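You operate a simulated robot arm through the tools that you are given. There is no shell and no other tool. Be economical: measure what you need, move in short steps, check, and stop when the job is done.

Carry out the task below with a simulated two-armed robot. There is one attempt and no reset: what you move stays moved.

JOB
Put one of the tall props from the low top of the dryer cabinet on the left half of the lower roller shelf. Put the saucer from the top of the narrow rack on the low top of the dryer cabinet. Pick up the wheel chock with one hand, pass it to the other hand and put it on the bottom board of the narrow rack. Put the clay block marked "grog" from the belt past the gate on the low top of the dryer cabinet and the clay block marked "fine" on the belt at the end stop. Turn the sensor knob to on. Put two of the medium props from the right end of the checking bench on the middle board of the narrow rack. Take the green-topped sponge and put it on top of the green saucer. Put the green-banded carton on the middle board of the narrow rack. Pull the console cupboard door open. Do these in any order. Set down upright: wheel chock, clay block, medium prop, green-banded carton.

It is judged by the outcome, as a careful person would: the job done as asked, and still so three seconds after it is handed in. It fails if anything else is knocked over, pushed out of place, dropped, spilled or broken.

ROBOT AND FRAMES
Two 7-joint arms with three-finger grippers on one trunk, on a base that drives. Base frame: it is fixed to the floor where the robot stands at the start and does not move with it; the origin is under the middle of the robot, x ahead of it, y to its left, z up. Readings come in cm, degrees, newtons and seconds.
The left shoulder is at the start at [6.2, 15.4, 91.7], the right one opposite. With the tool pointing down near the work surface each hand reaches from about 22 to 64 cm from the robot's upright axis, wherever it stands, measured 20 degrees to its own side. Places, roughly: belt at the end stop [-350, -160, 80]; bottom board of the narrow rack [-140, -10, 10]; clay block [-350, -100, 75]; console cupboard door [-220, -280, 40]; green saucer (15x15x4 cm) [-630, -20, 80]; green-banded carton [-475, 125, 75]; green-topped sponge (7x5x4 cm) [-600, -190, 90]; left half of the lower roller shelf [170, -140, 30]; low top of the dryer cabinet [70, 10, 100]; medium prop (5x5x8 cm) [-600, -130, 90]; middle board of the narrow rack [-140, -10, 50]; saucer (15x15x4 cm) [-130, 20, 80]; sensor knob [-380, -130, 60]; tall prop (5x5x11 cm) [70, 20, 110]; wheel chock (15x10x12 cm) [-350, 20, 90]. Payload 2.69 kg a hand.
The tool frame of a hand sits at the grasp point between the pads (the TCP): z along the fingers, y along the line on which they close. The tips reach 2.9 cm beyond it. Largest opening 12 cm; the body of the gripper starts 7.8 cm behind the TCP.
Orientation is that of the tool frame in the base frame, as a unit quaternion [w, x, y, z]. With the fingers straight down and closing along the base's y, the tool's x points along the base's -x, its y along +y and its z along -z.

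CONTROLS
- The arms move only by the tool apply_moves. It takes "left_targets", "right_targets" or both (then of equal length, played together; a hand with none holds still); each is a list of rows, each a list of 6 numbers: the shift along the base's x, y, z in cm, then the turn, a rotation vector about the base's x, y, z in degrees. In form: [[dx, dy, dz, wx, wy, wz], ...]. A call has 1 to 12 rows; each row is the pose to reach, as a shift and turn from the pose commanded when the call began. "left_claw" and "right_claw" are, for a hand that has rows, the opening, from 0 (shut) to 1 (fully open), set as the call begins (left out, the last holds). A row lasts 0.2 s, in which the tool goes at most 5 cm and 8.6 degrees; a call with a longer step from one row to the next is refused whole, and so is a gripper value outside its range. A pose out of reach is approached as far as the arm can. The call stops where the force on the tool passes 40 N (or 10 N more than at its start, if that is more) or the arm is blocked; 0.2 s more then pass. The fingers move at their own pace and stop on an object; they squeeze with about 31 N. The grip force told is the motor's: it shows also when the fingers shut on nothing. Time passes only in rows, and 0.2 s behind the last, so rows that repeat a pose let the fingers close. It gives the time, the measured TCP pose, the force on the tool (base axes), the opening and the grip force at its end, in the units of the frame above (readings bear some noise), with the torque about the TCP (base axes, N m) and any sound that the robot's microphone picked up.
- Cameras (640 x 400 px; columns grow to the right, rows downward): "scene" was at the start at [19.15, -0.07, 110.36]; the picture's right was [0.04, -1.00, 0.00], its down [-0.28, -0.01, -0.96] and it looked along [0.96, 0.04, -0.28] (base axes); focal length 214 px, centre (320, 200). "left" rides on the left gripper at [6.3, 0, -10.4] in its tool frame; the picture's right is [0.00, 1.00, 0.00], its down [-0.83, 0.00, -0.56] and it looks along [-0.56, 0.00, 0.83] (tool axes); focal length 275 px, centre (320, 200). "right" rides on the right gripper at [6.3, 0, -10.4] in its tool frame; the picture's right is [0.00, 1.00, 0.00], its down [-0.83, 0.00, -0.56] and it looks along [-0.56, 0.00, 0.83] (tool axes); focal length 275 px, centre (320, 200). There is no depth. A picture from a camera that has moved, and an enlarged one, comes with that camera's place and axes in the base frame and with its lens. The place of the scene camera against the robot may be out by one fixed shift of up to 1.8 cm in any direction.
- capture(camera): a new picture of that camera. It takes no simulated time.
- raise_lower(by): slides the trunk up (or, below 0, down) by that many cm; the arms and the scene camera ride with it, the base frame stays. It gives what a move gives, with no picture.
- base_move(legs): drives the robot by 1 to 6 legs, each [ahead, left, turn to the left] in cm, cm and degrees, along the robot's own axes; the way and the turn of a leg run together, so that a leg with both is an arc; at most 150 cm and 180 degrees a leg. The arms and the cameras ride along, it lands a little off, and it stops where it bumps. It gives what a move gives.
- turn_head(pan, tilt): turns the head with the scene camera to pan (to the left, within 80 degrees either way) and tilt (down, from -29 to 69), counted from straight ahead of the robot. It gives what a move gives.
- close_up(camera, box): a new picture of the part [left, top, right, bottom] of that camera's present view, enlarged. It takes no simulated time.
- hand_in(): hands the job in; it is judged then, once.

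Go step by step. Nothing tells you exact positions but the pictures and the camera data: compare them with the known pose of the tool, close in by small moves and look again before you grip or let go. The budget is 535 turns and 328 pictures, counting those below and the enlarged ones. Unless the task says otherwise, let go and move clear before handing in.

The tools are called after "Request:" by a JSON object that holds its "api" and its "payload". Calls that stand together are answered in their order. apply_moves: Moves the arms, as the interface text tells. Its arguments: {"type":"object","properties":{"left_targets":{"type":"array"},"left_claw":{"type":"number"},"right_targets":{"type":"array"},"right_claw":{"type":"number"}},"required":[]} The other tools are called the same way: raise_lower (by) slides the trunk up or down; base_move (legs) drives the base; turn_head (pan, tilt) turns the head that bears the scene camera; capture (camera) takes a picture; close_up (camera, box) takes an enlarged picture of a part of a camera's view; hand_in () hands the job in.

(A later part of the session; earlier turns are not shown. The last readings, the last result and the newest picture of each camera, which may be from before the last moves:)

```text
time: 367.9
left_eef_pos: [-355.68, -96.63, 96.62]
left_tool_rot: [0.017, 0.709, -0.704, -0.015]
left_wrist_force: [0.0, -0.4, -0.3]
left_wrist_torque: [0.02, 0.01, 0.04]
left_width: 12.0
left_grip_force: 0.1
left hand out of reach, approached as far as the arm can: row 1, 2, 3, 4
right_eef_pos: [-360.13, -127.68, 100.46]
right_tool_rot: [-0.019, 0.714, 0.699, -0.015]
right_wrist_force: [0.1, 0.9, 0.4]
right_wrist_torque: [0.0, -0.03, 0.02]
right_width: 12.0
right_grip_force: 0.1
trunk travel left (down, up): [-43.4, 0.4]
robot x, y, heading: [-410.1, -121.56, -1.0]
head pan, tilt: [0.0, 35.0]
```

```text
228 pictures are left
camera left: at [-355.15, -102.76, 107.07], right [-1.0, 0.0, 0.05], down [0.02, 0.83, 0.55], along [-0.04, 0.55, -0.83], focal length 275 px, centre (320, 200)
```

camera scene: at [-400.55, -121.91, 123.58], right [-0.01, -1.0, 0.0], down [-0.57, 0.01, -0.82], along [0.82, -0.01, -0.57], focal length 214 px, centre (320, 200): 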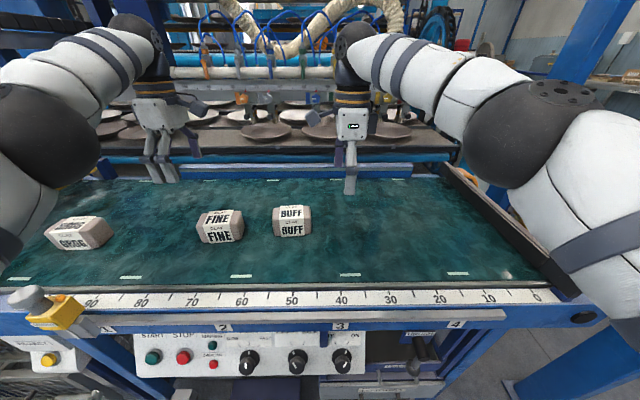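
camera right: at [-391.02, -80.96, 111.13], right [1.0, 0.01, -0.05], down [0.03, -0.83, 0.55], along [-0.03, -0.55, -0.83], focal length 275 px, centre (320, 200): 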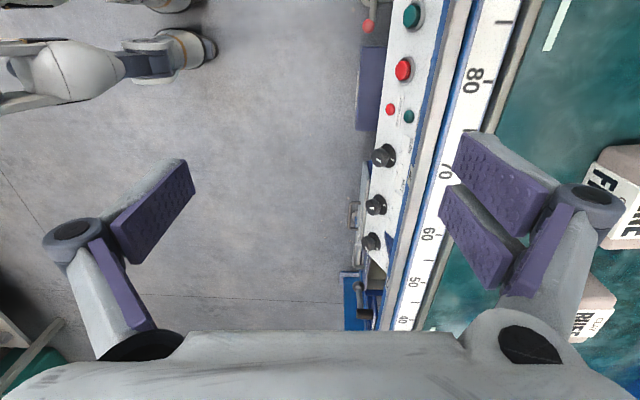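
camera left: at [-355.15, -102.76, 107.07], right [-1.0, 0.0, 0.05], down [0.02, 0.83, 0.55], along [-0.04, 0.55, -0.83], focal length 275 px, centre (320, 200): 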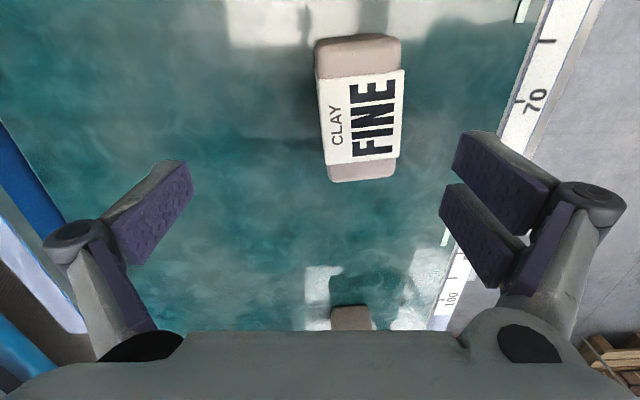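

FINE's centre is about (-359, -96.5). The hand is slightly too close to the body, so I back the base 4 cm.

Request:
{"api": "base_move", "payload": {"legs": [[-4, 0, 0.8]]}}

Request:
{"api": "capture", "payload": {"camera": "left"}}

```text
time: 368.8
left_eef_pos: [-360.15, -95.79, 96.67]
left_tool_rot: [0.016, 0.714, -0.7, -0.015]
left_wrist_force: [-0.7, -0.2, -0.3]
left_wrist_torque: [-0.03, -0.03, -0.02]
left_width: 12.01
left_grip_force: 0.2
right_eef_pos: [-364.14, -126.87, 100.45]
right_tool_rot: [-0.019, 0.71, 0.704, -0.016]
right_wrist_force: [-0.4, -1.4, 0.1]
right_wrist_torque: [-0.04, -0.05, 0.02]
right_width: 12.01
right_grip_force: 0.0
trunk travel left (down, up): [-43.4, 0.4]
robot x, y, heading: [-414.15, -121.19, 0.1]
head pan, tilt: [0.0, 35.0]
```

```text
227 pictures are left
camera left: at [-359.53, -101.89, 107.08], right [-1.0, -0.02, 0.05], down [0.01, 0.83, 0.55], along [-0.05, 0.55, -0.83], focal length 275 px, centre (320, 200)
```

left: 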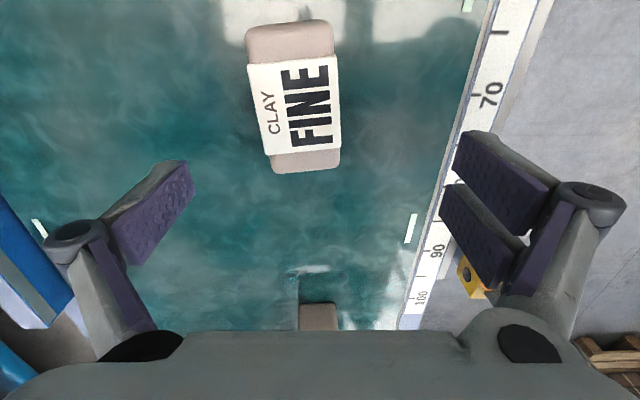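

Request:
{"api": "apply_moves", "payload": {"left_targets": [[0.6, -0.8, -2.5, 0, 0, 0], [1.1, -0.8, -5.5, 0, 0, 0], [1.1, -0.8, -8.5, 0, 0, 0], [1.1, -0.8, -10.5, 0, 0, 0], [1.1, -0.8, -11.8, 0, 0, 0], [1.1, -0.8, -11.8, 0, 0, 0]]}}

Request:
{"api": "capture", "payload": {"camera": "left"}}

```text
time: 370.2
left_eef_pos: [-358.86, -96.5, 84.9]
left_tool_rot: [0.018, 0.715, -0.699, -0.016]
left_wrist_force: [-0.3, -0.2, 0.5]
left_wrist_torque: [0.01, 0.0, 0.0]
left_width: 12.0
left_grip_force: 0.2
right_eef_pos: [-364.04, -126.92, 100.52]
right_tool_rot: [-0.02, 0.71, 0.704, -0.016]
right_wrist_force: [0.8, -0.6, -0.4]
right_wrist_torque: [0.02, -0.03, 0.01]
right_width: 12.02
right_grip_force: 0.0
trunk travel left (down, up): [-43.4, 0.4]
robot x, y, heading: [-414.8, -121.36, 0.3]
head pan, tilt: [0.0, 35.0]
```

```text
226 pictures are left
camera left: at [-358.26, -102.57, 95.3], right [-1.0, -0.02, 0.05], down [0.01, 0.83, 0.55], along [-0.05, 0.55, -0.83], focal length 275 px, centre (320, 200)
```

left: 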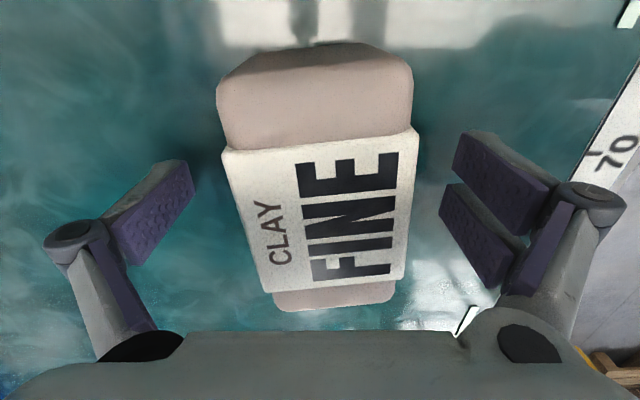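

The block is between the fingers. I grip and lift straight up.

Request:
{"api": "apply_moves", "payload": {"left_targets": [[0, 0, 0, 0, 0, 0], [0, 0, 0, 0, 0, 0], [0, 0, 0, 0, 0, 0], [0, 0, 2, 0, 0, 0], [0, 0, 5, 0, 0, 0], [0, 0, 9, 0, 0, 0], [0, 0, 13, 0, 0, 0]], "left_claw": 0}}

Request:
{"api": "capture", "payload": {"camera": "left"}}

Request:
{"api": "capture", "payload": {"camera": "scene"}}

```text
time: 371.8
left_eef_pos: [-359.88, -96.43, 96.56]
left_tool_rot: [0.018, 0.715, -0.699, -0.016]
left_wrist_force: [-0.5, 0.8, -7.0]
left_wrist_torque: [-0.07, -0.01, -0.04]
left_width: 5.48
left_grip_force: 31.2
left hand out of reach, approached as far as the arm can: row 7
right_eef_pos: [-364.07, -126.78, 100.42]
right_tool_rot: [-0.02, 0.71, 0.704, -0.017]
right_wrist_force: [-0.4, 0.7, -0.4]
right_wrist_torque: [-0.03, -0.02, -0.03]
right_width: 12.0
right_grip_force: 0.0
trunk travel left (down, up): [-43.4, 0.4]
robot x, y, heading: [-414.19, -121.41, 0.3]
head pan, tilt: [0.0, 35.0]
```

```text
225 pictures are left
camera left: at [-359.18, -102.69, 106.97], right [-1.0, -0.02, 0.05], down [0.01, 0.83, 0.55], along [-0.05, 0.55, -0.83], focal length 275 px, centre (320, 200)
```

left: 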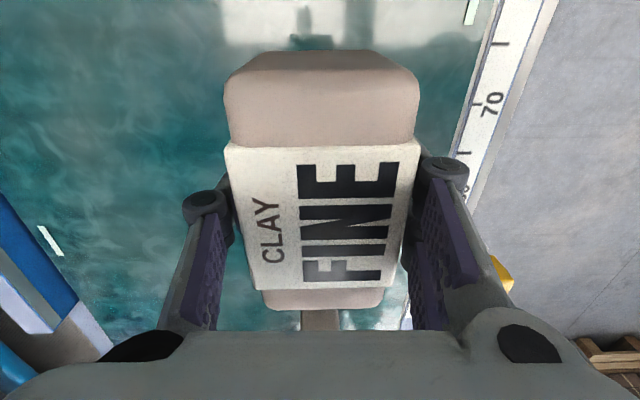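

```text
224 pictures are left
camera scene: at [-404.6, -121.66, 123.58], right [0.0, -1.0, 0.0], down [-0.57, 0.0, -0.82], along [0.82, 0.0, -0.57], focal length 214 px, centre (320, 200)
```

scene: 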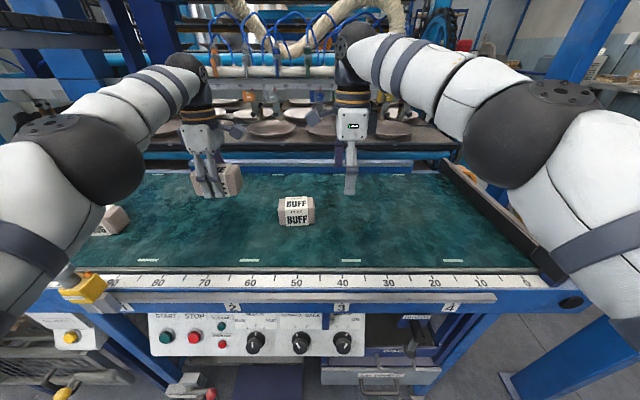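

FINE is lifted clear. The post on the right limits the base, so I'll set FINE down past BUFF with the left hand and finish with the right hand. Sliding right now.

Request:
{"api": "base_move", "payload": {"legs": [[0, -32, 0]]}}

Request:
{"api": "capture", "payload": {"camera": "scene"}}

```text
time: 374.8
left_eef_pos: [-359.67, -128.53, 96.54]
left_tool_rot: [0.017, 0.712, -0.702, -0.016]
left_wrist_force: [-0.7, -0.8, -6.5]
left_wrist_torque: [0.03, 0.0, 0.02]
left_width: 5.44
left_grip_force: 30.9
right_eef_pos: [-364.07, -158.65, 100.48]
right_tool_rot: [-0.02, 0.711, 0.702, -0.017]
right_wrist_force: [-0.5, -1.3, 0.7]
right_wrist_torque: [0.03, 0.01, 0.03]
right_width: 11.99
right_grip_force: 0.1
trunk travel left (down, up): [-43.4, 0.4]
robot x, y, heading: [-414.15, -153.09, -0.6]
head pan, tilt: [0.0, 35.0]
```

```text
223 pictures are left
camera scene: at [-404.64, -153.34, 123.58], right [-0.01, -1.0, 0.0], down [-0.57, 0.0, -0.82], along [0.82, 0.0, -0.57], focal length 214 px, centre (320, 200)
```

scene: 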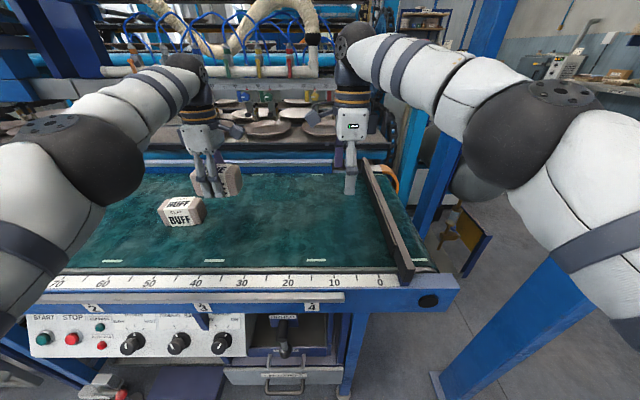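

Request:
{"api": "apply_moves", "payload": {"left_targets": [[0.3, -4, 0, 0, 0, 0], [0.6, -8, 0, 0, 0, 0], [0.8, -8.5, -3, 0, 0, 0], [0.8, -8.5, -6, 0, 0, 0], [0.8, -8.5, -9, 0, 0, 0], [0.8, -8.5, -10.5, 0, 0, 0]]}}

Request:
{"api": "apply_moves", "payload": {"left_targets": [[0, 0, -0.5, 0, 0, 0], [0, 0, -1, 0, 0, 0], [0, 0, -1.3, 0, 0, 0]]}}

```text
time: 376.2
left_eef_pos: [-358.73, -137.08, 85.92]
left_tool_rot: [0.016, 0.712, -0.702, -0.015]
left_wrist_force: [0.2, -0.1, -6.5]
left_wrist_torque: [0.01, -0.02, -0.01]
left_width: 5.46
left_grip_force: 31.3
left hand out of reach, approached as far as the arm can: row 1, 2, 3, 4
right_eef_pos: [-364.1, -158.59, 100.41]
right_tool_rot: [-0.021, 0.712, 0.702, -0.017]
right_wrist_force: [-0.3, 0.6, -0.4]
right_wrist_torque: [0.01, 0.01, -0.01]
right_width: 11.98
right_grip_force: 0.0
trunk travel left (down, up): [-43.4, 0.4]
robot x, y, heading: [-414.05, -152.75, -0.1]
head pan, tilt: [0.0, 35.0]
```

```text
time: 377.0
left_eef_pos: [-358.9, -137.01, 85.04]
left_tool_rot: [0.016, 0.713, -0.701, -0.015]
left_wrist_force: [-0.9, -0.3, 3.0]
left_wrist_torque: [0.37, -0.21, 0.03]
left_width: 5.45
left_grip_force: 31.5
right_eef_pos: [-364.16, -158.73, 100.65]
right_tool_rot: [-0.02, 0.712, 0.702, -0.016]
right_wrist_force: [0.5, -0.8, -0.7]
right_wrist_torque: [0.0, -0.01, 0.01]
right_width: 12.0
right_grip_force: 0.1
trunk travel left (down, up): [-43.4, 0.4]
robot x, y, heading: [-414.6, -152.74, -0.1]
head pan, tilt: [0.0, 35.0]
```

FINE is down past BUFF. I release it, move the left hand away, and bring the right hand over.

Request:
{"api": "apply_moves", "payload": {"left_targets": [[0, 0, 0, 0, 0, 0], [0, 0, 0, 0, 0, 0], [0, 0, 4, 0, 0, 0], [0, 0, 8, 0, 0, 0], [0, 0, 12, 0, 0, 0], [0, 4, 14, 0, 0, 0], [0, 9, 15, 0, 0, 0], [0, 14, 15, 0, 0, 0], [0, 18, 15, 0, 0, 0]], "left_claw": 1}}

Request:
{"api": "apply_moves", "payload": {"right_targets": [[1, 5, 0, 0, 0, 0], [2, 9.5, 0, 0, 0, 0], [3, 14, -1, 0, 0, 0], [4, 18, -2, 0, 0, 0], [5, 21.5, -4, 0, 0, 0]]}}

Request:
{"api": "capture", "payload": {"camera": "right"}}

```text
refused: row 7 steps farther than a row can; nothing moved
```

```text
refused: row 1 steps farther than a row can; nothing moved
```

```text
222 pictures are left
camera right: at [-363.72, -152.47, 111.04], right [1.0, -0.01, -0.05], down [0.02, -0.83, 0.55], along [-0.05, -0.55, -0.83], focal length 275 px, centre (320, 200)
```

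right: 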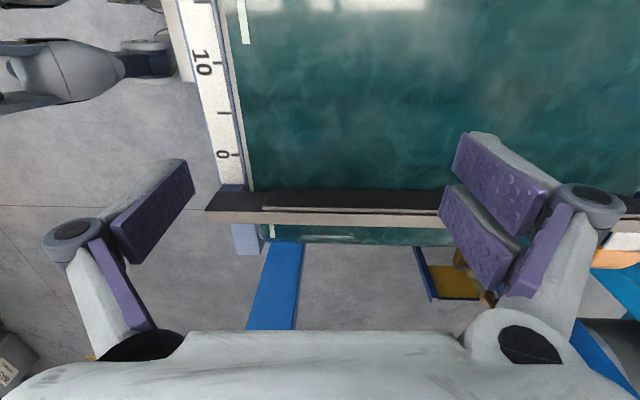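

Request:
{"api": "apply_moves", "payload": {"left_targets": [[0, 0, 0, 0, 0, 0], [0, 0, 0, 0, 0, 0], [0, 0, 4, 0, 0, 0], [0, 0, 8, 0, 0, 0], [0, 0, 12, 0, 0, 0], [0, 4, 14, 0, 0, 0], [0, 8.5, 15, 0, 0, 0], [0, 13, 15, 0, 0, 0], [0, 17.5, 15, 0, 0, 0]], "left_claw": 1}}

Request:
{"api": "apply_moves", "payload": {"right_targets": [[1, 4, 0, 0, 0, 0], [2, 8.5, 0, 0, 0, 0], [3, 13, -1, 0, 0, 0], [4, 17.5, -2, 0, 0, 0], [5, 21.5, -4, 0, 0, 0]]}}

Request:
{"api": "capture", "payload": {"camera": "right"}}

```text
time: 379.0
left_eef_pos: [-361.51, -120.05, 99.53]
left_tool_rot: [0.017, 0.712, -0.702, -0.015]
left_wrist_force: [0.1, 0.1, -0.5]
left_wrist_torque: [-0.02, -0.02, 0.0]
left_width: 12.02
left_grip_force: 0.1
left hand out of reach, approached as far as the arm can: row 4, 5, 6, 7, 8, 9
right_eef_pos: [-364.22, -158.65, 100.46]
right_tool_rot: [-0.02, 0.712, 0.702, -0.016]
right_wrist_force: [-0.6, -0.2, 0.9]
right_wrist_torque: [-0.01, 0.01, 0.0]
right_width: 11.99
right_grip_force: 0.1
trunk travel left (down, up): [-43.4, 0.4]
robot x, y, heading: [-414.68, -152.98, -0.1]
head pan, tilt: [0.0, 35.0]
```

```text
time: 380.2
left_eef_pos: [-361.41, -120.17, 99.47]
left_tool_rot: [0.017, 0.712, -0.701, -0.015]
left_wrist_force: [0.1, 0.0, -0.9]
left_wrist_torque: [-0.01, 0.02, 0.0]
left_width: 12.01
left_grip_force: 0.0
right_eef_pos: [-368.27, -146.2, 95.32]
right_tool_rot: [-0.02, 0.712, 0.701, -0.015]
right_wrist_force: [0.1, -0.2, -1.4]
right_wrist_torque: [0.01, 0.02, -0.03]
right_width: 11.98
right_grip_force: 0.0
right hand out of reach, approached as far as the arm can: row 1, 2, 3, 4, 5
trunk travel left (down, up): [-43.4, 0.4]
robot x, y, heading: [-414.2, -152.8, -0.2]
head pan, tilt: [0.0, 35.0]
```

```text
221 pictures are left
camera right: at [-367.86, -139.86, 105.76], right [1.0, -0.01, -0.05], down [0.02, -0.83, 0.55], along [-0.05, -0.55, -0.83], focal length 275 px, centre (320, 200)
```

right: 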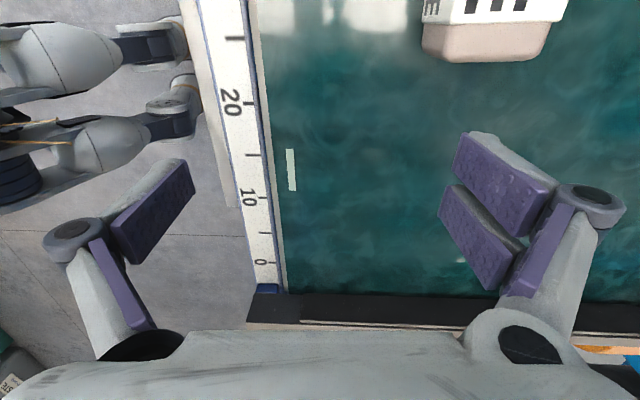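

The right hand can't reach across that far, so I slide the base left and re-aim.

Request:
{"api": "base_move", "payload": {"legs": [[0, 17, 0]]}}

Request:
{"api": "apply_moves", "payload": {"right_targets": [[2, -3, 0, 0, 0, 0], [5, -6, 0, 0, 0, 0], [8, -8.5, 0, 0, 0, 0], [9.5, -8.5, 0, 0, 0, 0]]}}

Request:
{"api": "capture", "payload": {"camera": "right"}}

```text
time: 382.1
left_eef_pos: [-361.55, -103.39, 99.47]
left_tool_rot: [0.016, 0.714, -0.7, -0.015]
left_wrist_force: [-0.2, -0.2, -0.1]
left_wrist_torque: [-0.04, 0.01, 0.01]
left_width: 12.0
left_grip_force: 0.1
right_eef_pos: [-368.29, -129.4, 95.35]
right_tool_rot: [-0.02, 0.71, 0.704, -0.016]
right_wrist_force: [-0.1, 0.3, 0.3]
right_wrist_torque: [0.0, -0.03, 0.01]
right_width: 11.97
right_grip_force: 0.1
trunk travel left (down, up): [-43.4, 0.4]
robot x, y, heading: [-413.84, -136.39, 0.0]
head pan, tilt: [0.0, 35.0]
```

```text
time: 383.1
left_eef_pos: [-361.54, -103.36, 99.55]
left_tool_rot: [0.017, 0.714, -0.7, -0.016]
left_wrist_force: [0.1, -0.5, -0.7]
left_wrist_torque: [-0.02, 0.02, -0.01]
left_width: 12.01
left_grip_force: 0.1
right_eef_pos: [-363.4, -138.01, 94.91]
right_tool_rot: [-0.02, 0.711, 0.703, -0.016]
right_wrist_force: [0.2, -0.5, 0.1]
right_wrist_torque: [-0.03, -0.02, 0.0]
right_width: 11.98
right_grip_force: 0.0
right hand out of reach, approached as far as the arm can: row 2, 3, 4
trunk travel left (down, up): [-43.4, 0.4]
robot x, y, heading: [-414.24, -136.14, 0.1]
head pan, tilt: [0.0, 35.0]
```

```text
220 pictures are left
camera right: at [-362.92, -131.7, 105.3], right [1.0, 0.0, -0.05], down [0.02, -0.83, 0.55], along [-0.05, -0.55, -0.83], focal length 275 px, centre (320, 200)
```

right: 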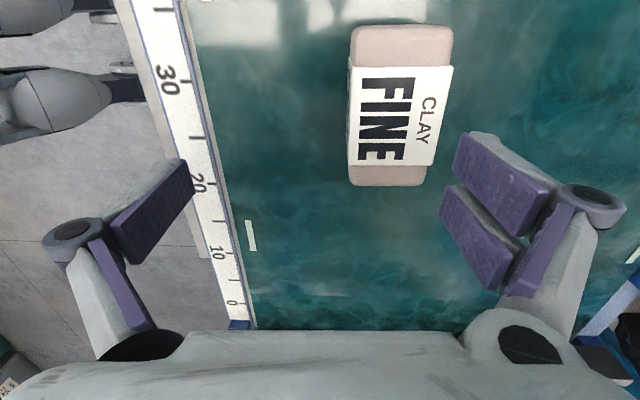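

Request:
{"api": "base_move", "payload": {"legs": [[4.5, 0.5, 0]]}}

Request:
{"api": "capture", "payload": {"camera": "right"}}

```text
time: 384.0
left_eef_pos: [-356.93, -102.88, 99.45]
left_tool_rot: [0.017, 0.715, -0.699, -0.015]
left_wrist_force: [0.1, -0.8, -0.4]
left_wrist_torque: [0.0, 0.04, -0.01]
left_width: 11.98
left_grip_force: 0.0
right_eef_pos: [-358.69, -137.37, 94.72]
right_tool_rot: [-0.02, 0.71, 0.704, -0.016]
right_wrist_force: [1.2, -0.1, -0.8]
right_wrist_torque: [-0.03, 0.02, -0.02]
right_width: 12.01
right_grip_force: 0.0
trunk travel left (down, up): [-43.4, 0.4]
robot x, y, heading: [-409.65, -135.67, 0.0]
head pan, tilt: [0.0, 35.0]
```

```text
219 pictures are left
camera right: at [-358.22, -131.15, 105.27], right [1.0, 0.0, -0.05], down [0.03, -0.83, 0.55], along [-0.05, -0.55, -0.83], focal length 275 px, centre (320, 200)
```

right: 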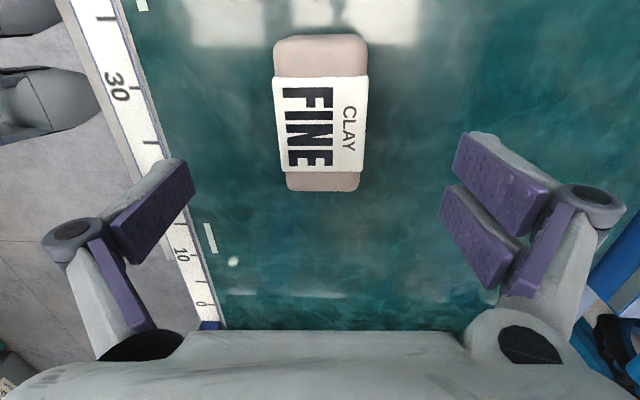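

Request:
{"api": "apply_moves", "payload": {"right_targets": [[0, 0, -3, 0, 0, 0], [0, 0.2, -6, 0, 0, 0], [0, 0.2, -8.5, 0, 0, 0], [0, 0.2, -9.8, 0, 0, 0], [0, 0.2, -9.8, 0, 0, 0]]}}

Request:
{"api": "apply_moves", "payload": {"right_targets": [[0, 0, 0, 0, 0, 0], [0, 0, 0, 0, 0, 0], [0, 0, 0, 0, 0, 0], [0, 0, 2, 0, 0, 0], [0, -2, 5, 0, 0, 0], [0, -6, 6, 0, 0, 0], [0, -10, 6, 0, 0, 0], [0, -13, 6, 0, 0, 0]], "right_claw": 0}}

Request:
{"api": "base_move", "payload": {"legs": [[0, -13, 0]]}}

Request:
{"api": "capture", "payload": {"camera": "scene"}}

Request:
{"api": "capture", "payload": {"camera": "right"}}

```text
time: 385.2
left_eef_pos: [-356.99, -102.81, 99.58]
left_tool_rot: [0.016, 0.714, -0.7, -0.015]
left_wrist_force: [0.2, -0.4, 0.4]
left_wrist_torque: [-0.01, 0.0, 0.0]
left_width: 11.99
left_grip_force: 0.0
right_eef_pos: [-358.26, -137.07, 86.06]
right_tool_rot: [-0.02, 0.71, 0.704, -0.017]
right_wrist_force: [-0.4, 0.3, -0.6]
right_wrist_torque: [0.03, -0.01, 0.0]
right_width: 12.02
right_grip_force: 0.2
right hand out of reach, approached as far as the arm can: row 1, 2, 3, 4, 5
trunk travel left (down, up): [-43.4, 0.4]
robot x, y, heading: [-410.01, -135.99, -0.0]
head pan, tilt: [0.0, 35.0]
```

```text
time: 387.0
left_eef_pos: [-357.03, -102.8, 99.52]
left_tool_rot: [0.018, 0.714, -0.699, -0.016]
left_wrist_force: [-0.1, -0.5, 0.9]
left_wrist_torque: [0.01, -0.01, -0.04]
left_width: 12.01
left_grip_force: 0.0
right_eef_pos: [-355.68, -147.31, 92.21]
right_tool_rot: [-0.02, 0.709, 0.704, -0.017]
right_wrist_force: [-0.4, 0.2, -5.3]
right_wrist_torque: [0.03, 0.0, -0.01]
right_width: 5.47
right_grip_force: 31.2
right hand out of reach, approached as far as the arm can: row 5, 6, 7, 8
trunk travel left (down, up): [-43.4, 0.4]
robot x, y, heading: [-409.77, -135.64, 0.1]
head pan, tilt: [0.0, 35.0]
```

```text
time: 388.6
left_eef_pos: [-356.9, -115.56, 99.54]
left_tool_rot: [0.017, 0.713, -0.701, -0.015]
left_wrist_force: [-0.6, -0.5, -0.6]
left_wrist_torque: [0.04, 0.0, -0.01]
left_width: 12.03
left_grip_force: 0.0
right_eef_pos: [-355.69, -159.95, 92.26]
right_tool_rot: [-0.02, 0.711, 0.703, -0.017]
right_wrist_force: [-0.1, -0.1, -6.0]
right_wrist_torque: [0.01, 0.0, 0.01]
right_width: 5.48
right_grip_force: 31.6
trunk travel left (down, up): [-43.4, 0.4]
robot x, y, heading: [-409.65, -148.24, -0.1]
head pan, tilt: [0.0, 35.0]
```

```text
218 pictures are left
camera scene: at [-400.02, -148.82, 123.58], right [0.0, -1.0, 0.0], down [-0.57, 0.0, -0.82], along [0.82, 0.0, -0.57], focal length 214 px, centre (320, 200)
```

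scene: 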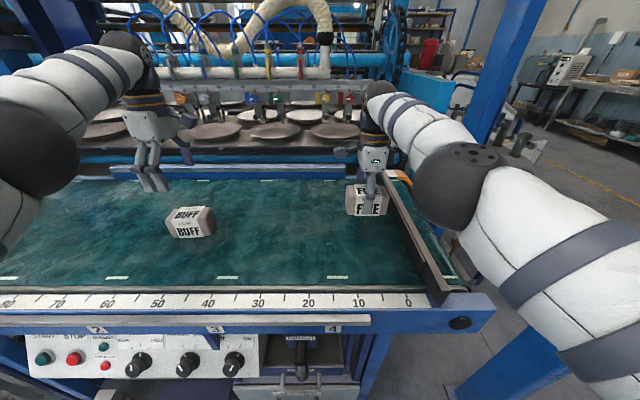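

```text
217 pictures are left
camera right: at [-355.23, -153.68, 102.68], right [1.0, -0.01, -0.05], down [0.02, -0.83, 0.55], along [-0.05, -0.55, -0.83], focal length 275 px, centre (320, 200)
```

right: 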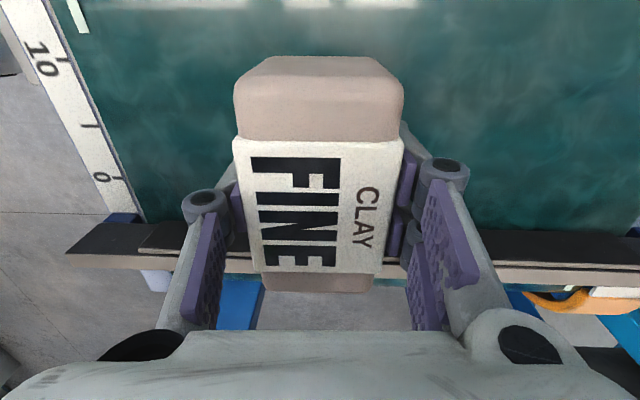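

The block now hangs just before the stop. I move it nearly to the stop and lower it.

Request:
{"api": "apply_moves", "payload": {"right_targets": [[0, -2, 0, 0, 0, 0], [0, -4.3, 0, 0, 0, 0], [0, -4.3, -2.5, 0, 0, 0], [0, -4.3, -5, 0, 0, 0], [0, -4.3, -5.8, 0, 0, 0]]}}

Request:
{"api": "apply_moves", "payload": {"right_targets": [[0, 0, -0.3, 0, 0, 0], [0, 0, -0.6, 0, 0, 0]]}}

Request:
{"api": "capture", "payload": {"camera": "right"}}

```text
time: 389.8
left_eef_pos: [-356.75, -115.59, 99.49]
left_tool_rot: [0.017, 0.713, -0.7, -0.016]
left_wrist_force: [-0.2, 0.4, 0.5]
left_wrist_torque: [0.0, 0.02, -0.01]
left_width: 11.98
left_grip_force: 0.0
right_eef_pos: [-354.74, -164.24, 86.53]
right_tool_rot: [-0.021, 0.711, 0.703, -0.018]
right_wrist_force: [0.5, -0.5, -6.6]
right_wrist_torque: [0.03, -0.02, 0.03]
right_width: 5.48
right_grip_force: 31.0
right hand out of reach, approached as far as the arm can: row 1, 2, 3, 4, 5
trunk travel left (down, up): [-43.4, 0.4]
robot x, y, heading: [-409.98, -148.2, -0.1]
head pan, tilt: [0.0, 35.0]
```

```text
time: 390.4
left_eef_pos: [-356.83, -115.52, 99.68]
left_tool_rot: [0.016, 0.713, -0.701, -0.015]
left_wrist_force: [-0.1, -0.5, 1.1]
left_wrist_torque: [0.01, 0.0, 0.0]
left_width: 11.99
left_grip_force: 0.0
right_eef_pos: [-354.71, -164.18, 86.03]
right_tool_rot: [-0.019, 0.711, 0.702, -0.017]
right_wrist_force: [-0.5, -3.7, 4.3]
right_wrist_torque: [-0.05, -0.24, 0.1]
right_width: 5.49
right_grip_force: 30.7
trunk travel left (down, up): [-43.4, 0.4]
robot x, y, heading: [-409.54, -148.23, -0.2]
head pan, tilt: [0.0, 35.0]
```

```text
216 pictures are left
camera right: at [-354.25, -157.82, 96.57], right [1.0, -0.01, -0.05], down [0.02, -0.83, 0.55], along [-0.05, -0.55, -0.83], focal length 275 px, centre (320, 200)
```

right: 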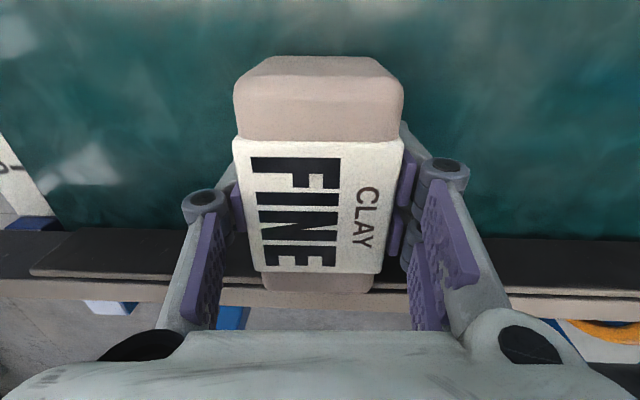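

It rests on the belt; I nudge it toward the stop until contact.

Request:
{"api": "apply_moves", "payload": {"right_targets": [[0, -0.4, 0, 0, 0, 0], [0, -0.8, 0, 0, 0, 0], [0, -1.2, 0, 0, 0, 0]]}}

```text
time: 391.2
left_eef_pos: [-356.98, -115.19, 99.6]
left_tool_rot: [0.018, 0.714, -0.7, -0.014]
left_wrist_force: [-0.1, -0.3, 0.2]
left_wrist_torque: [-0.03, 0.01, -0.03]
left_width: 12.0
left_grip_force: 0.1
right_eef_pos: [-354.84, -164.79, 85.87]
right_tool_rot: [-0.023, 0.708, 0.705, -0.016]
right_wrist_force: [-4.3, 24.7, 8.7]
right_wrist_torque: [0.44, -0.34, 0.24]
right_width: 5.48
right_grip_force: 30.8
trunk travel left (down, up): [-43.4, 0.4]
robot x, y, heading: [-409.46, -147.95, 0.0]
head pan, tilt: [0.0, 35.0]
```

Contact with the end stop. I relax, release and lift away.

Request:
{"api": "apply_moves", "payload": {"right_targets": [[0, 0.3, 0.1, 0, 0, 0], [0, 0.3, 0.1, 0, 0, 0]]}}

Request:
{"api": "apply_moves", "payload": {"right_targets": [[0, 0, 0, 0, 0, 0], [0, 0, 0, 0, 0, 0], [0, 0, 3, 0, 0, 0], [0, 0, 7, 0, 0, 0], [0, 0, 11, 0, 0, 0], [0, 3, 14, 0, 0, 0]], "right_claw": 0.9}}

Request:
{"api": "capture", "payload": {"camera": "right"}}

```text
time: 391.8
left_eef_pos: [-356.87, -115.27, 99.54]
left_tool_rot: [0.016, 0.714, -0.7, -0.015]
left_wrist_force: [0.1, -0.2, -0.2]
left_wrist_torque: [-0.02, 0.02, -0.03]
left_width: 12.01
left_grip_force: 0.0
right_eef_pos: [-354.77, -164.78, 85.98]
right_tool_rot: [-0.021, 0.711, 0.703, -0.017]
right_wrist_force: [-2.6, 19.0, 8.5]
right_wrist_torque: [0.88, -0.25, 0.61]
right_width: 5.49
right_grip_force: 31.3
trunk travel left (down, up): [-43.4, 0.4]
robot x, y, heading: [-409.81, -148.49, -0.2]
head pan, tilt: [0.0, 35.0]
```

```text
time: 393.2
left_eef_pos: [-356.95, -115.5, 99.51]
left_tool_rot: [0.017, 0.713, -0.701, -0.015]
left_wrist_force: [-0.5, 0.0, -0.6]
left_wrist_torque: [0.02, 0.02, -0.01]
left_width: 12.0
left_grip_force: 0.0
right_eef_pos: [-356.67, -162.46, 99.74]
right_tool_rot: [-0.021, 0.711, 0.703, -0.016]
right_wrist_force: [-1.0, -0.3, 0.2]
right_wrist_torque: [0.01, -0.01, -0.01]
right_width: 10.82
right_grip_force: 0.1
right hand out of reach, approached as far as the arm can: row 5, 6
trunk travel left (down, up): [-43.4, 0.4]
robot x, y, heading: [-409.88, -148.45, -0.1]
head pan, tilt: [0.0, 35.0]
```

```text
215 pictures are left
camera right: at [-356.24, -156.18, 110.09], right [1.0, -0.01, -0.05], down [0.02, -0.83, 0.55], along [-0.05, -0.55, -0.83], focal length 275 px, centre (320, 200)
```

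right: 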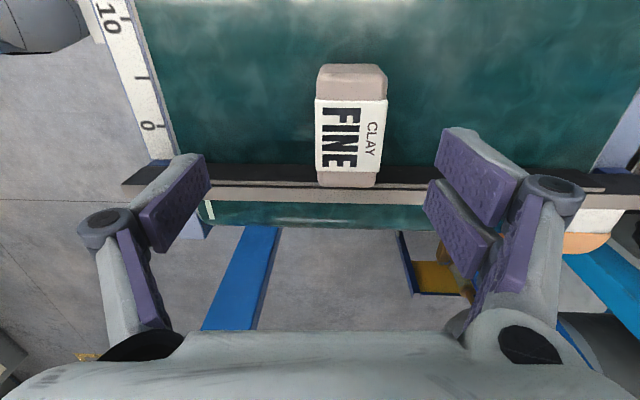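

FINE stands against the end stop. For GROG, near the control box, I'll come in low with the right hand pointing left. First I pull the left hand out to the side.

Request:
{"api": "apply_moves", "payload": {"left_targets": [[-4, 2, 0, 0, 0, 0], [-8, 4, 0, 0, 0, 0], [-12, 6, 0, 0, 0, 0], [-16, 8, 0, 0, 0, 0], [-20, 10, 0, 0, 0, 0], [-24, 12, 0, 0, 0, 0], [-28, 14, 0, 0, 0, 0], [-32, 15, 0, 0, 0, 0], [-36, 15, 0, 0, 0, 0]]}}

Request:
{"api": "apply_moves", "payload": {"right_targets": [[0, 1, 1, 8, 0, 0], [0, 2, 1, 16, 0, 0], [0, 3, 1, 24, 0, 0], [0, 4, 1, 32, 0, 0], [0, 5, 1, 40, 0, 0], [0, 6, 1, 48, 0, 0], [0, 7, 1, 56, 0, 0], [0, 7, 1, 62, 0, 0]], "right_claw": 0.8}}

Request:
{"api": "capture", "payload": {"camera": "scene"}}

Request:
{"api": "capture", "payload": {"camera": "right"}}

```text
time: 395.2
left_eef_pos: [-388.87, -102.51, 97.22]
left_tool_rot: [0.029, 0.704, -0.703, 0.099]
left_wrist_force: [-4.6, 4.1, 5.3]
left_wrist_torque: [-0.25, -0.24, -0.01]
left_width: 11.99
left_grip_force: 0.1
left hand out of reach, approached as far as the arm can: row 7, 8, 9
right_eef_pos: [-356.8, -162.22, 99.71]
right_tool_rot: [-0.019, 0.711, 0.703, -0.016]
right_wrist_force: [-0.1, -0.2, 0.0]
right_wrist_torque: [-0.04, 0.02, 0.0]
right_width: 10.79
right_grip_force: 0.0
trunk travel left (down, up): [-43.4, 0.4]
robot x, y, heading: [-410.0, -148.12, -0.2]
head pan, tilt: [0.0, 35.0]
```

```text
time: 397.0
left_eef_pos: [-390.48, -101.41, 96.73]
left_tool_rot: [0.045, 0.716, -0.696, 0.022]
left_wrist_force: [-0.3, -0.8, 0.4]
left_wrist_torque: [0.0, 0.0, -0.01]
left_width: 12.02
left_grip_force: 0.0
right_eef_pos: [-354.72, -155.61, 100.56]
right_tool_rot: [-0.386, 0.597, 0.611, 0.347]
right_wrist_force: [-0.9, 0.6, -0.5]
right_wrist_torque: [-0.02, -0.03, 0.01]
right_width: 9.63
right_grip_force: 0.0
right hand out of reach, approached as far as the arm can: row 3, 4, 5, 6, 7, 8
trunk travel left (down, up): [-43.4, 0.4]
robot x, y, heading: [-409.92, -148.1, -0.4]
head pan, tilt: [0.0, 35.0]
```

```text
214 pictures are left
camera scene: at [-400.05, -148.79, 123.58], right [0.0, -1.0, 0.0], down [-0.57, 0.0, -0.82], along [0.82, 0.0, -0.57], focal length 214 px, centre (320, 200)
```

scene: 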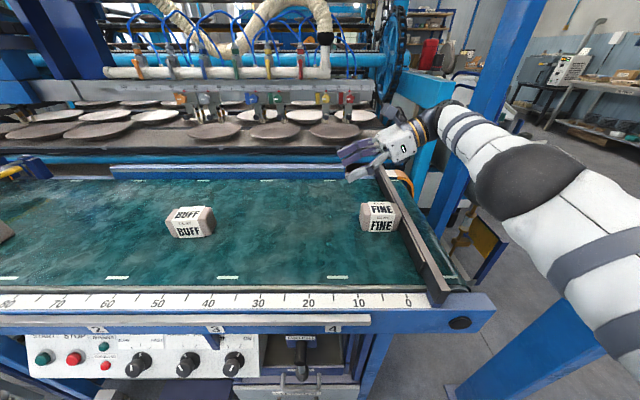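

```text
213 pictures are left
camera right: at [-354.22, -161.84, 110.93], right [1.0, 0.05, -0.03], down [0.02, -0.88, -0.48], along [-0.05, 0.48, -0.88], focal length 275 px, centre (320, 200)
```

right: 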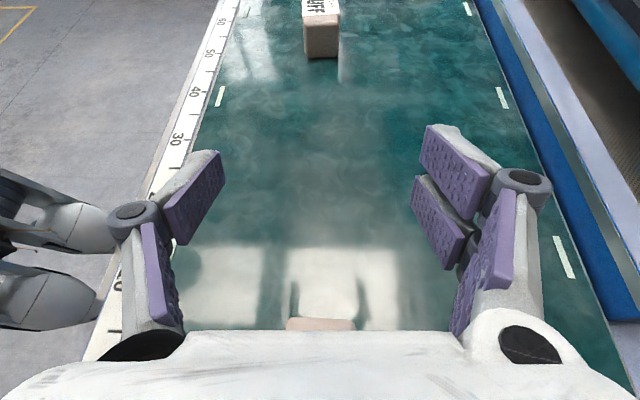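

The right hand points left with its camera on top. I back up a bit for the left hand's clearance and slide left along the belt, passing above BUFF.

Request:
{"api": "base_move", "payload": {"legs": [[-9, 0, 0], [0, 55, 0.4]]}}

Request:
{"api": "capture", "payload": {"camera": "scene"}}

Request:
{"api": "capture", "payload": {"camera": "right"}}

```text
time: 402.3
left_eef_pos: [-399.57, -47.56, 96.69]
left_tool_rot: [0.045, 0.719, -0.694, 0.023]
left_wrist_force: [-0.5, 0.0, -0.4]
left_wrist_torque: [0.04, 0.01, 0.01]
left_width: 12.01
left_grip_force: 0.1
right_eef_pos: [-363.41, -101.56, 100.46]
right_tool_rot: [-0.386, 0.596, 0.613, 0.346]
right_wrist_force: [0.2, -0.7, 0.3]
right_wrist_torque: [0.0, 0.0, 0.01]
right_width: 9.6
right_grip_force: 0.1
trunk travel left (down, up): [-43.4, 0.4]
robot x, y, heading: [-418.35, -94.56, 0.3]
head pan, tilt: [0.0, 35.0]
```

```text
212 pictures are left
camera scene: at [-408.72, -95.0, 123.59], right [0.0, -1.0, 0.0], down [-0.57, 0.0, -0.82], along [0.82, 0.0, -0.57], focal length 214 px, centre (320, 200)
```

scene: 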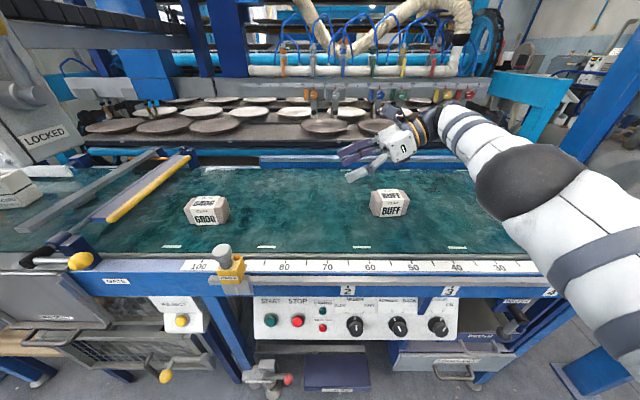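

```text
211 pictures are left
camera right: at [-362.78, -107.68, 110.93], right [1.0, 0.05, -0.03], down [0.03, -0.88, -0.48], along [-0.05, 0.48, -0.88], focal length 275 px, centre (320, 200)
```

right: 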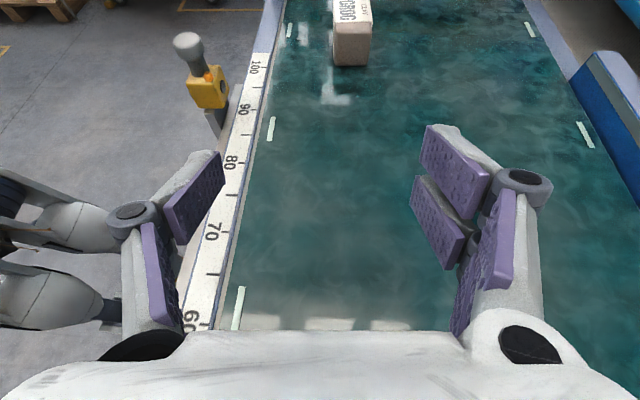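

GROG is at about (-360.7, -60). I slide left a bit more and line up the right hand behind it.

Request:
{"api": "base_move", "payload": {"legs": [[0, 17, 0]]}}

Request:
{"api": "apply_moves", "payload": {"right_targets": [[1, 3, -3, 0, 0, 0], [2, 6, -6, 0, 0, 0], [2.7, 8, -7.5, 0, 0, 0], [2.7, 9.5, -8, 0, 0, 0]], "right_claw": 1}}

Request:
{"api": "capture", "payload": {"camera": "right"}}

Request:
{"api": "capture", "payload": {"camera": "scene"}}

```text
time: 404.3
left_eef_pos: [-399.44, -30.53, 96.63]
left_tool_rot: [0.046, 0.717, -0.695, 0.023]
left_wrist_force: [0.4, 0.2, -0.2]
left_wrist_torque: [-0.03, 0.01, 0.01]
left_width: 11.99
left_grip_force: 0.1
right_eef_pos: [-363.49, -84.59, 100.51]
right_tool_rot: [-0.386, 0.597, 0.613, 0.345]
right_wrist_force: [-0.4, 0.8, -0.1]
right_wrist_torque: [-0.01, -0.03, 0.0]
right_width: 9.58
right_grip_force: 0.1
trunk travel left (down, up): [-43.4, 0.4]
robot x, y, heading: [-418.4, -77.85, 0.1]
head pan, tilt: [0.0, 35.0]
```

```text
time: 405.3
left_eef_pos: [-399.51, -30.76, 96.73]
left_tool_rot: [0.045, 0.718, -0.694, 0.022]
left_wrist_force: [-0.5, 0.5, 0.3]
left_wrist_torque: [0.0, 0.0, 0.02]
left_width: 12.01
left_grip_force: 0.1
right_eef_pos: [-363.38, -75.38, 92.32]
right_tool_rot: [-0.385, 0.597, 0.613, 0.346]
right_wrist_force: [1.4, -0.1, -0.3]
right_wrist_torque: [0.02, 0.02, -0.02]
right_width: 11.97
right_grip_force: 0.0
right hand out of reach, approached as far as the arm can: row 1, 2, 3, 4
trunk travel left (down, up): [-43.4, 0.4]
robot x, y, heading: [-418.62, -77.56, 0.1]
head pan, tilt: [0.0, 35.0]
```

```text
210 pictures are left
camera right: at [-362.84, -81.61, 102.79], right [1.0, 0.05, -0.03], down [0.03, -0.88, -0.48], along [-0.05, 0.48, -0.88], focal length 275 px, centre (320, 200)
```

right: 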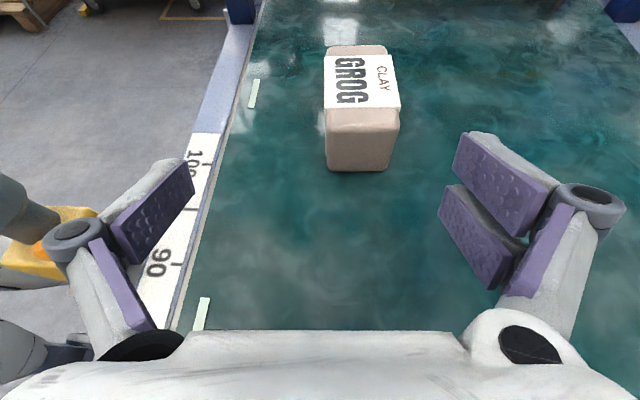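

```text
209 pictures are left
camera scene: at [-408.78, -78.13, 123.59], right [0.0, -1.0, 0.0], down [-0.57, 0.0, -0.82], along [0.82, 0.0, -0.57], focal length 214 px, centre (320, 200)
```

scene: 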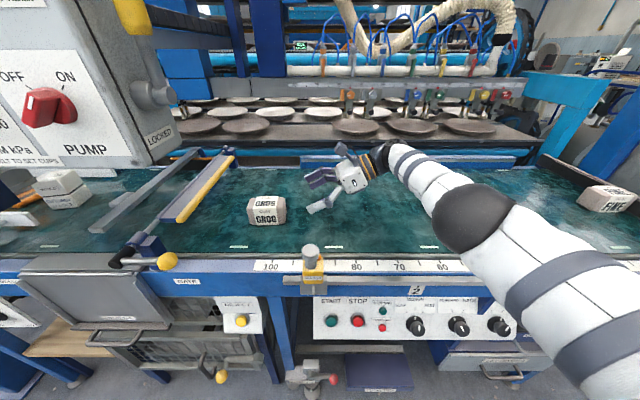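

The box's pump switch is visible; I check its state, since the hand touched the box earlier.

Request:
{"api": "close_up", "payload": {"camera": "scene", "box": [0, 0, 200, 180]}}

```text
2.22 times, centred on (100, 90) of scene
camera zoom: at [-408.78, -78.13, 123.59], right [0.0, -1.0, 0.0], down [-0.57, 0.0, -0.82], along [0.82, 0.0, -0.57], focal length 477 px, centre (809, 444)
```

zoom: 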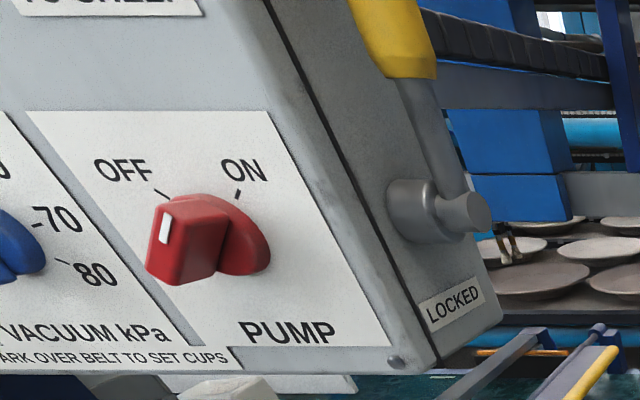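

The pump is OFF and the box appears untouched. I move the base forward slightly and advance on GROG.

Request:
{"api": "base_move", "payload": {"legs": [[3, 0, 0]]}}

Request:
{"api": "apply_moves", "payload": {"right_targets": [[0, 4, -1.9, 0, 0, 0], [0, 8, -3.8, 0, 0, 0], [0, 12, -5.7, 0, 0, 0], [0, 15, -7, 0, 0, 0], [0, 15, -7, 0, 0, 0]]}}

Request:
{"api": "capture", "payload": {"camera": "right"}}

```text
time: 406.1
left_eef_pos: [-396.64, -30.58, 96.63]
left_tool_rot: [0.045, 0.718, -0.694, 0.021]
left_wrist_force: [0.8, -0.1, 0.2]
left_wrist_torque: [0.01, 0.05, -0.02]
left_width: 12.0
left_grip_force: 0.0
right_eef_pos: [-360.52, -75.34, 92.28]
right_tool_rot: [-0.386, 0.596, 0.613, 0.345]
right_wrist_force: [-0.4, 1.0, -0.4]
right_wrist_torque: [0.04, 0.02, -0.01]
right_width: 11.99
right_grip_force: 0.0
trunk travel left (down, up): [-43.4, 0.4]
robot x, y, heading: [-415.52, -77.75, 0.1]
head pan, tilt: [0.0, 35.0]
```

```text
time: 407.3
left_eef_pos: [-396.63, -30.66, 96.72]
left_tool_rot: [0.045, 0.718, -0.694, 0.024]
left_wrist_force: [0.5, 0.1, 0.7]
left_wrist_torque: [0.0, 0.01, 0.03]
left_width: 12.01
left_grip_force: 0.1
right_eef_pos: [-364.5, -62.14, 85.42]
right_tool_rot: [-0.385, 0.597, 0.612, 0.348]
right_wrist_force: [3.9, -5.3, 7.5]
right_wrist_torque: [-0.17, -0.33, -0.07]
right_width: 12.02
right_grip_force: 0.0
right hand out of reach, approached as far as the arm can: row 1, 2, 3, 4, 5
trunk travel left (down, up): [-43.4, 0.4]
robot x, y, heading: [-415.61, -77.46, 0.1]
head pan, tilt: [0.0, 35.0]
```

```text
207 pictures are left
camera right: at [-364.0, -68.33, 95.87], right [1.0, 0.05, -0.03], down [0.03, -0.88, -0.48], along [-0.05, 0.48, -0.88], focal length 275 px, centre (320, 200)
```

right: 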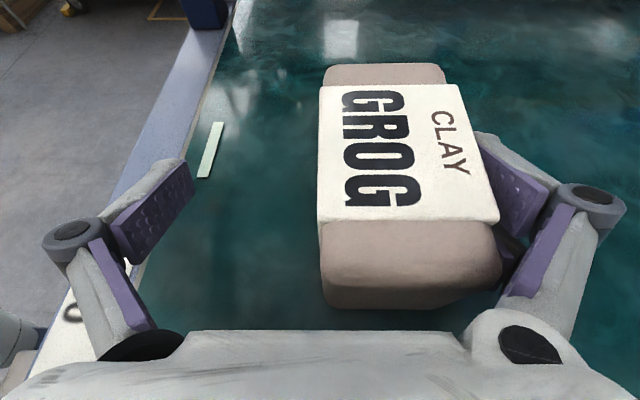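

The hand is about 4 cm short in x. I move the base forward to centre it, then grip.

Request:
{"api": "base_move", "payload": {"legs": [[3.8, 0, 0]]}}

Request:
{"api": "apply_moves", "payload": {"right_targets": [[0, 0, 0, 0, 0, 0], [0, 0, 0, 0, 0, 0], [0, 0, 0, 0, 0, 0], [0, 0, 0, 0, 0, 0]], "right_claw": 0}}

Request:
{"api": "capture", "payload": {"camera": "right"}}

```text
time: 408.2
left_eef_pos: [-392.59, -30.64, 96.63]
left_tool_rot: [0.045, 0.717, -0.695, 0.022]
left_wrist_force: [0.5, 0.3, 0.8]
left_wrist_torque: [0.01, 0.05, -0.01]
left_width: 11.99
left_grip_force: 0.0
right_eef_pos: [-360.67, -61.94, 85.24]
right_tool_rot: [-0.386, 0.597, 0.613, 0.344]
right_wrist_force: [0.3, -0.4, 0.2]
right_wrist_torque: [0.04, 0.09, 0.06]
right_width: 12.0
right_grip_force: 0.1
trunk travel left (down, up): [-43.4, 0.4]
robot x, y, heading: [-411.98, -77.6, 0.4]
head pan, tilt: [0.0, 35.0]
```

```text
time: 409.2
left_eef_pos: [-392.77, -30.73, 96.77]
left_tool_rot: [0.044, 0.718, -0.694, 0.023]
left_wrist_force: [0.0, 0.9, 0.9]
left_wrist_torque: [-0.02, 0.0, 0.03]
left_width: 11.98
left_grip_force: 0.0
right_eef_pos: [-360.93, -62.0, 85.5]
right_tool_rot: [-0.386, 0.596, 0.613, 0.346]
right_wrist_force: [-5.5, -2.0, 9.1]
right_wrist_torque: [0.15, -0.18, 0.44]
right_width: 5.46
right_grip_force: 30.9
trunk travel left (down, up): [-43.4, 0.4]
robot x, y, heading: [-411.51, -77.57, 0.1]
head pan, tilt: [0.0, 35.0]
```

```text
206 pictures are left
camera right: at [-360.26, -68.23, 95.9], right [1.0, 0.05, -0.03], down [0.03, -0.88, -0.48], along [-0.05, 0.48, -0.88], focal length 275 px, centre (320, 200)
```

right: 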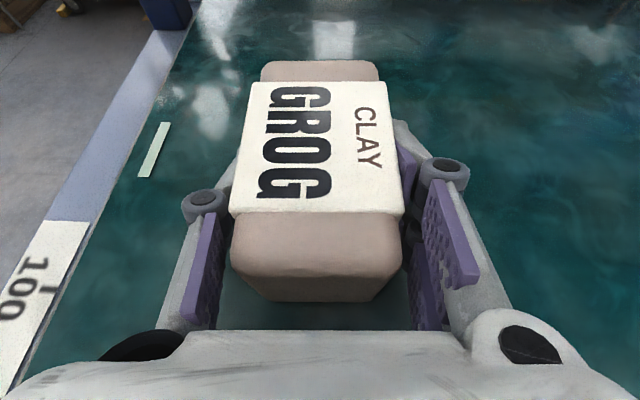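

GROG is gripped. I lift it while withdrawing to the right, then back the robot out.

Request:
{"api": "apply_moves", "payload": {"right_targets": [[0, 0, 2, 0, 0, 0], [0, -2, 5, 0, 0, 0], [0, -5, 8, 0, 0, 0], [0, -8, 11, 0, 0, 0], [0, -11, 14, 0, 0, 0], [0, -14, 16, 0, 0, 0]]}}

Request:
{"api": "base_move", "payload": {"legs": [[0, -12, 0], [-75, 0, 0]]}}

Request:
{"api": "capture", "payload": {"camera": "right"}}

Request:
{"api": "capture", "payload": {"camera": "scene"}}

```text
time: 410.6
left_eef_pos: [-392.73, -30.63, 96.87]
left_tool_rot: [0.044, 0.718, -0.694, 0.022]
left_wrist_force: [-0.2, -0.5, -0.3]
left_wrist_torque: [0.05, -0.03, 0.02]
left_width: 11.99
left_grip_force: 0.1
right_eef_pos: [-356.92, -74.87, 101.37]
right_tool_rot: [-0.387, 0.596, 0.614, 0.344]
right_wrist_force: [0.2, -1.1, -6.1]
right_wrist_torque: [-0.03, -0.02, -0.01]
right_width: 5.47
right_grip_force: 31.1
right hand out of reach, approached as far as the arm can: row 1, 2, 3, 4, 5, 6
trunk travel left (down, up): [-43.4, 0.4]
robot x, y, heading: [-411.93, -77.39, 0.1]
head pan, tilt: [0.0, 35.0]
```

```text
time: 415.7
left_eef_pos: [-465.2, -42.61, 96.81]
left_tool_rot: [0.045, 0.712, -0.7, 0.022]
left_wrist_force: [0.6, -0.3, -0.1]
left_wrist_torque: [0.01, -0.02, -0.02]
left_width: 11.99
left_grip_force: 0.0
right_eef_pos: [-430.09, -87.13, 101.34]
right_tool_rot: [-0.383, 0.602, 0.608, 0.348]
right_wrist_force: [0.0, -0.7, -6.4]
right_wrist_torque: [-0.01, -0.01, 0.01]
right_width: 5.46
right_grip_force: 30.5
trunk travel left (down, up): [-43.4, 0.4]
robot x, y, heading: [-485.33, -89.45, -0.8]
head pan, tilt: [0.0, 35.0]
```

```text
205 pictures are left
camera right: at [-429.58, -93.44, 111.73], right [1.0, 0.04, -0.03], down [0.02, -0.88, -0.48], along [-0.05, 0.48, -0.88], focal length 275 px, centre (320, 200)
```

right: 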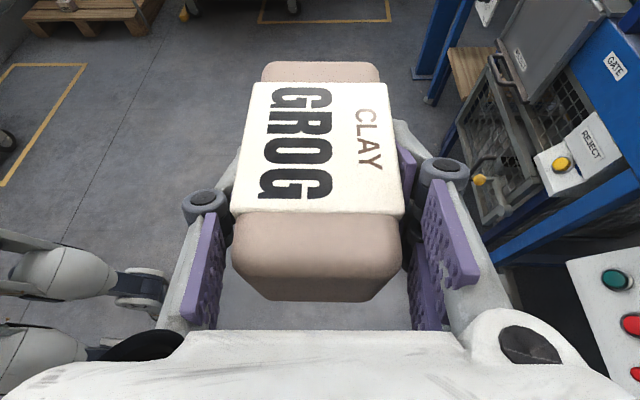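

```text
204 pictures are left
camera scene: at [-475.24, -89.92, 123.58], right [-0.01, -1.0, 0.0], down [-0.57, 0.01, -0.82], along [0.82, -0.01, -0.57], focal length 214 px, centre (320, 200)
```

scene: 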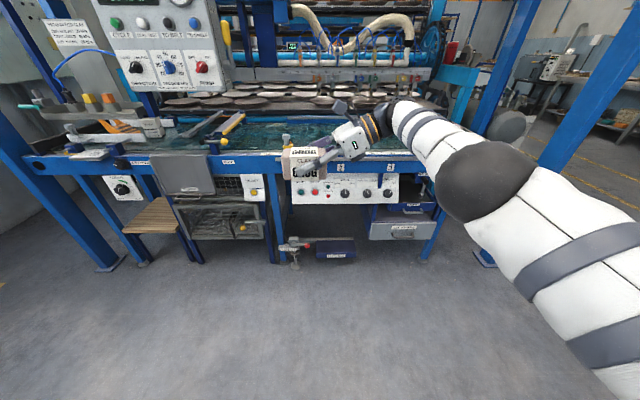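

GROG is held securely. I bring the left hand to the front and take GROG to the dryer by the known southern route.

Request:
{"api": "apply_moves", "payload": {"left_targets": [[3, -3, 1, 0, 0, 0], [6, -6, 2, 0, 0, 0], [9, -9, 3, 0, 0, 0], [12, -12, 4, 0, 0, 0], [15, -15, 5, 0, 0, 0], [18, -18, 6, 0, 0, 0], [21, -20, 6, 0, 0, 0]]}}

Request:
{"api": "base_move", "payload": {"legs": [[0, 0, -89.5], [150, 0, 0], [140, 0, 0]]}}

```text
time: 417.3
left_eef_pos: [-443.69, -62.79, 102.68]
left_tool_rot: [0.045, 0.712, -0.7, 0.021]
left_wrist_force: [-0.7, 0.3, 0.8]
left_wrist_torque: [0.03, 0.02, 0.04]
left_width: 12.02
left_grip_force: 0.1
right_eef_pos: [-429.97, -87.34, 101.14]
right_tool_rot: [-0.385, 0.601, 0.609, 0.346]
right_wrist_force: [0.6, -0.8, -6.3]
right_wrist_torque: [-0.02, 0.03, -0.01]
right_width: 5.47
right_grip_force: 31.2
trunk travel left (down, up): [-43.4, 0.4]
robot x, y, heading: [-484.43, -89.46, -0.6]
head pan, tilt: [0.0, 35.0]
```

```text
time: 435.3
left_eef_pos: [-442.52, -422.06, 102.59]
left_tool_rot: [-0.048, -0.055, 0.997, 0.015]
left_wrist_force: [-0.1, -0.1, 0.7]
left_wrist_torque: [-0.01, 0.03, 0.0]
left_width: 12.0
left_grip_force: 0.2
right_eef_pos: [-465.49, -438.05, 101.17]
right_tool_rot: [-0.05, 0.854, 0.045, 0.515]
right_wrist_force: [0.1, -0.2, -6.0]
right_wrist_torque: [0.01, 0.02, 0.01]
right_width: 5.44
right_grip_force: 30.9
trunk travel left (down, up): [-43.4, 0.4]
robot x, y, heading: [-472.85, -383.64, -85.4]
head pan, tilt: [0.0, 35.0]
```

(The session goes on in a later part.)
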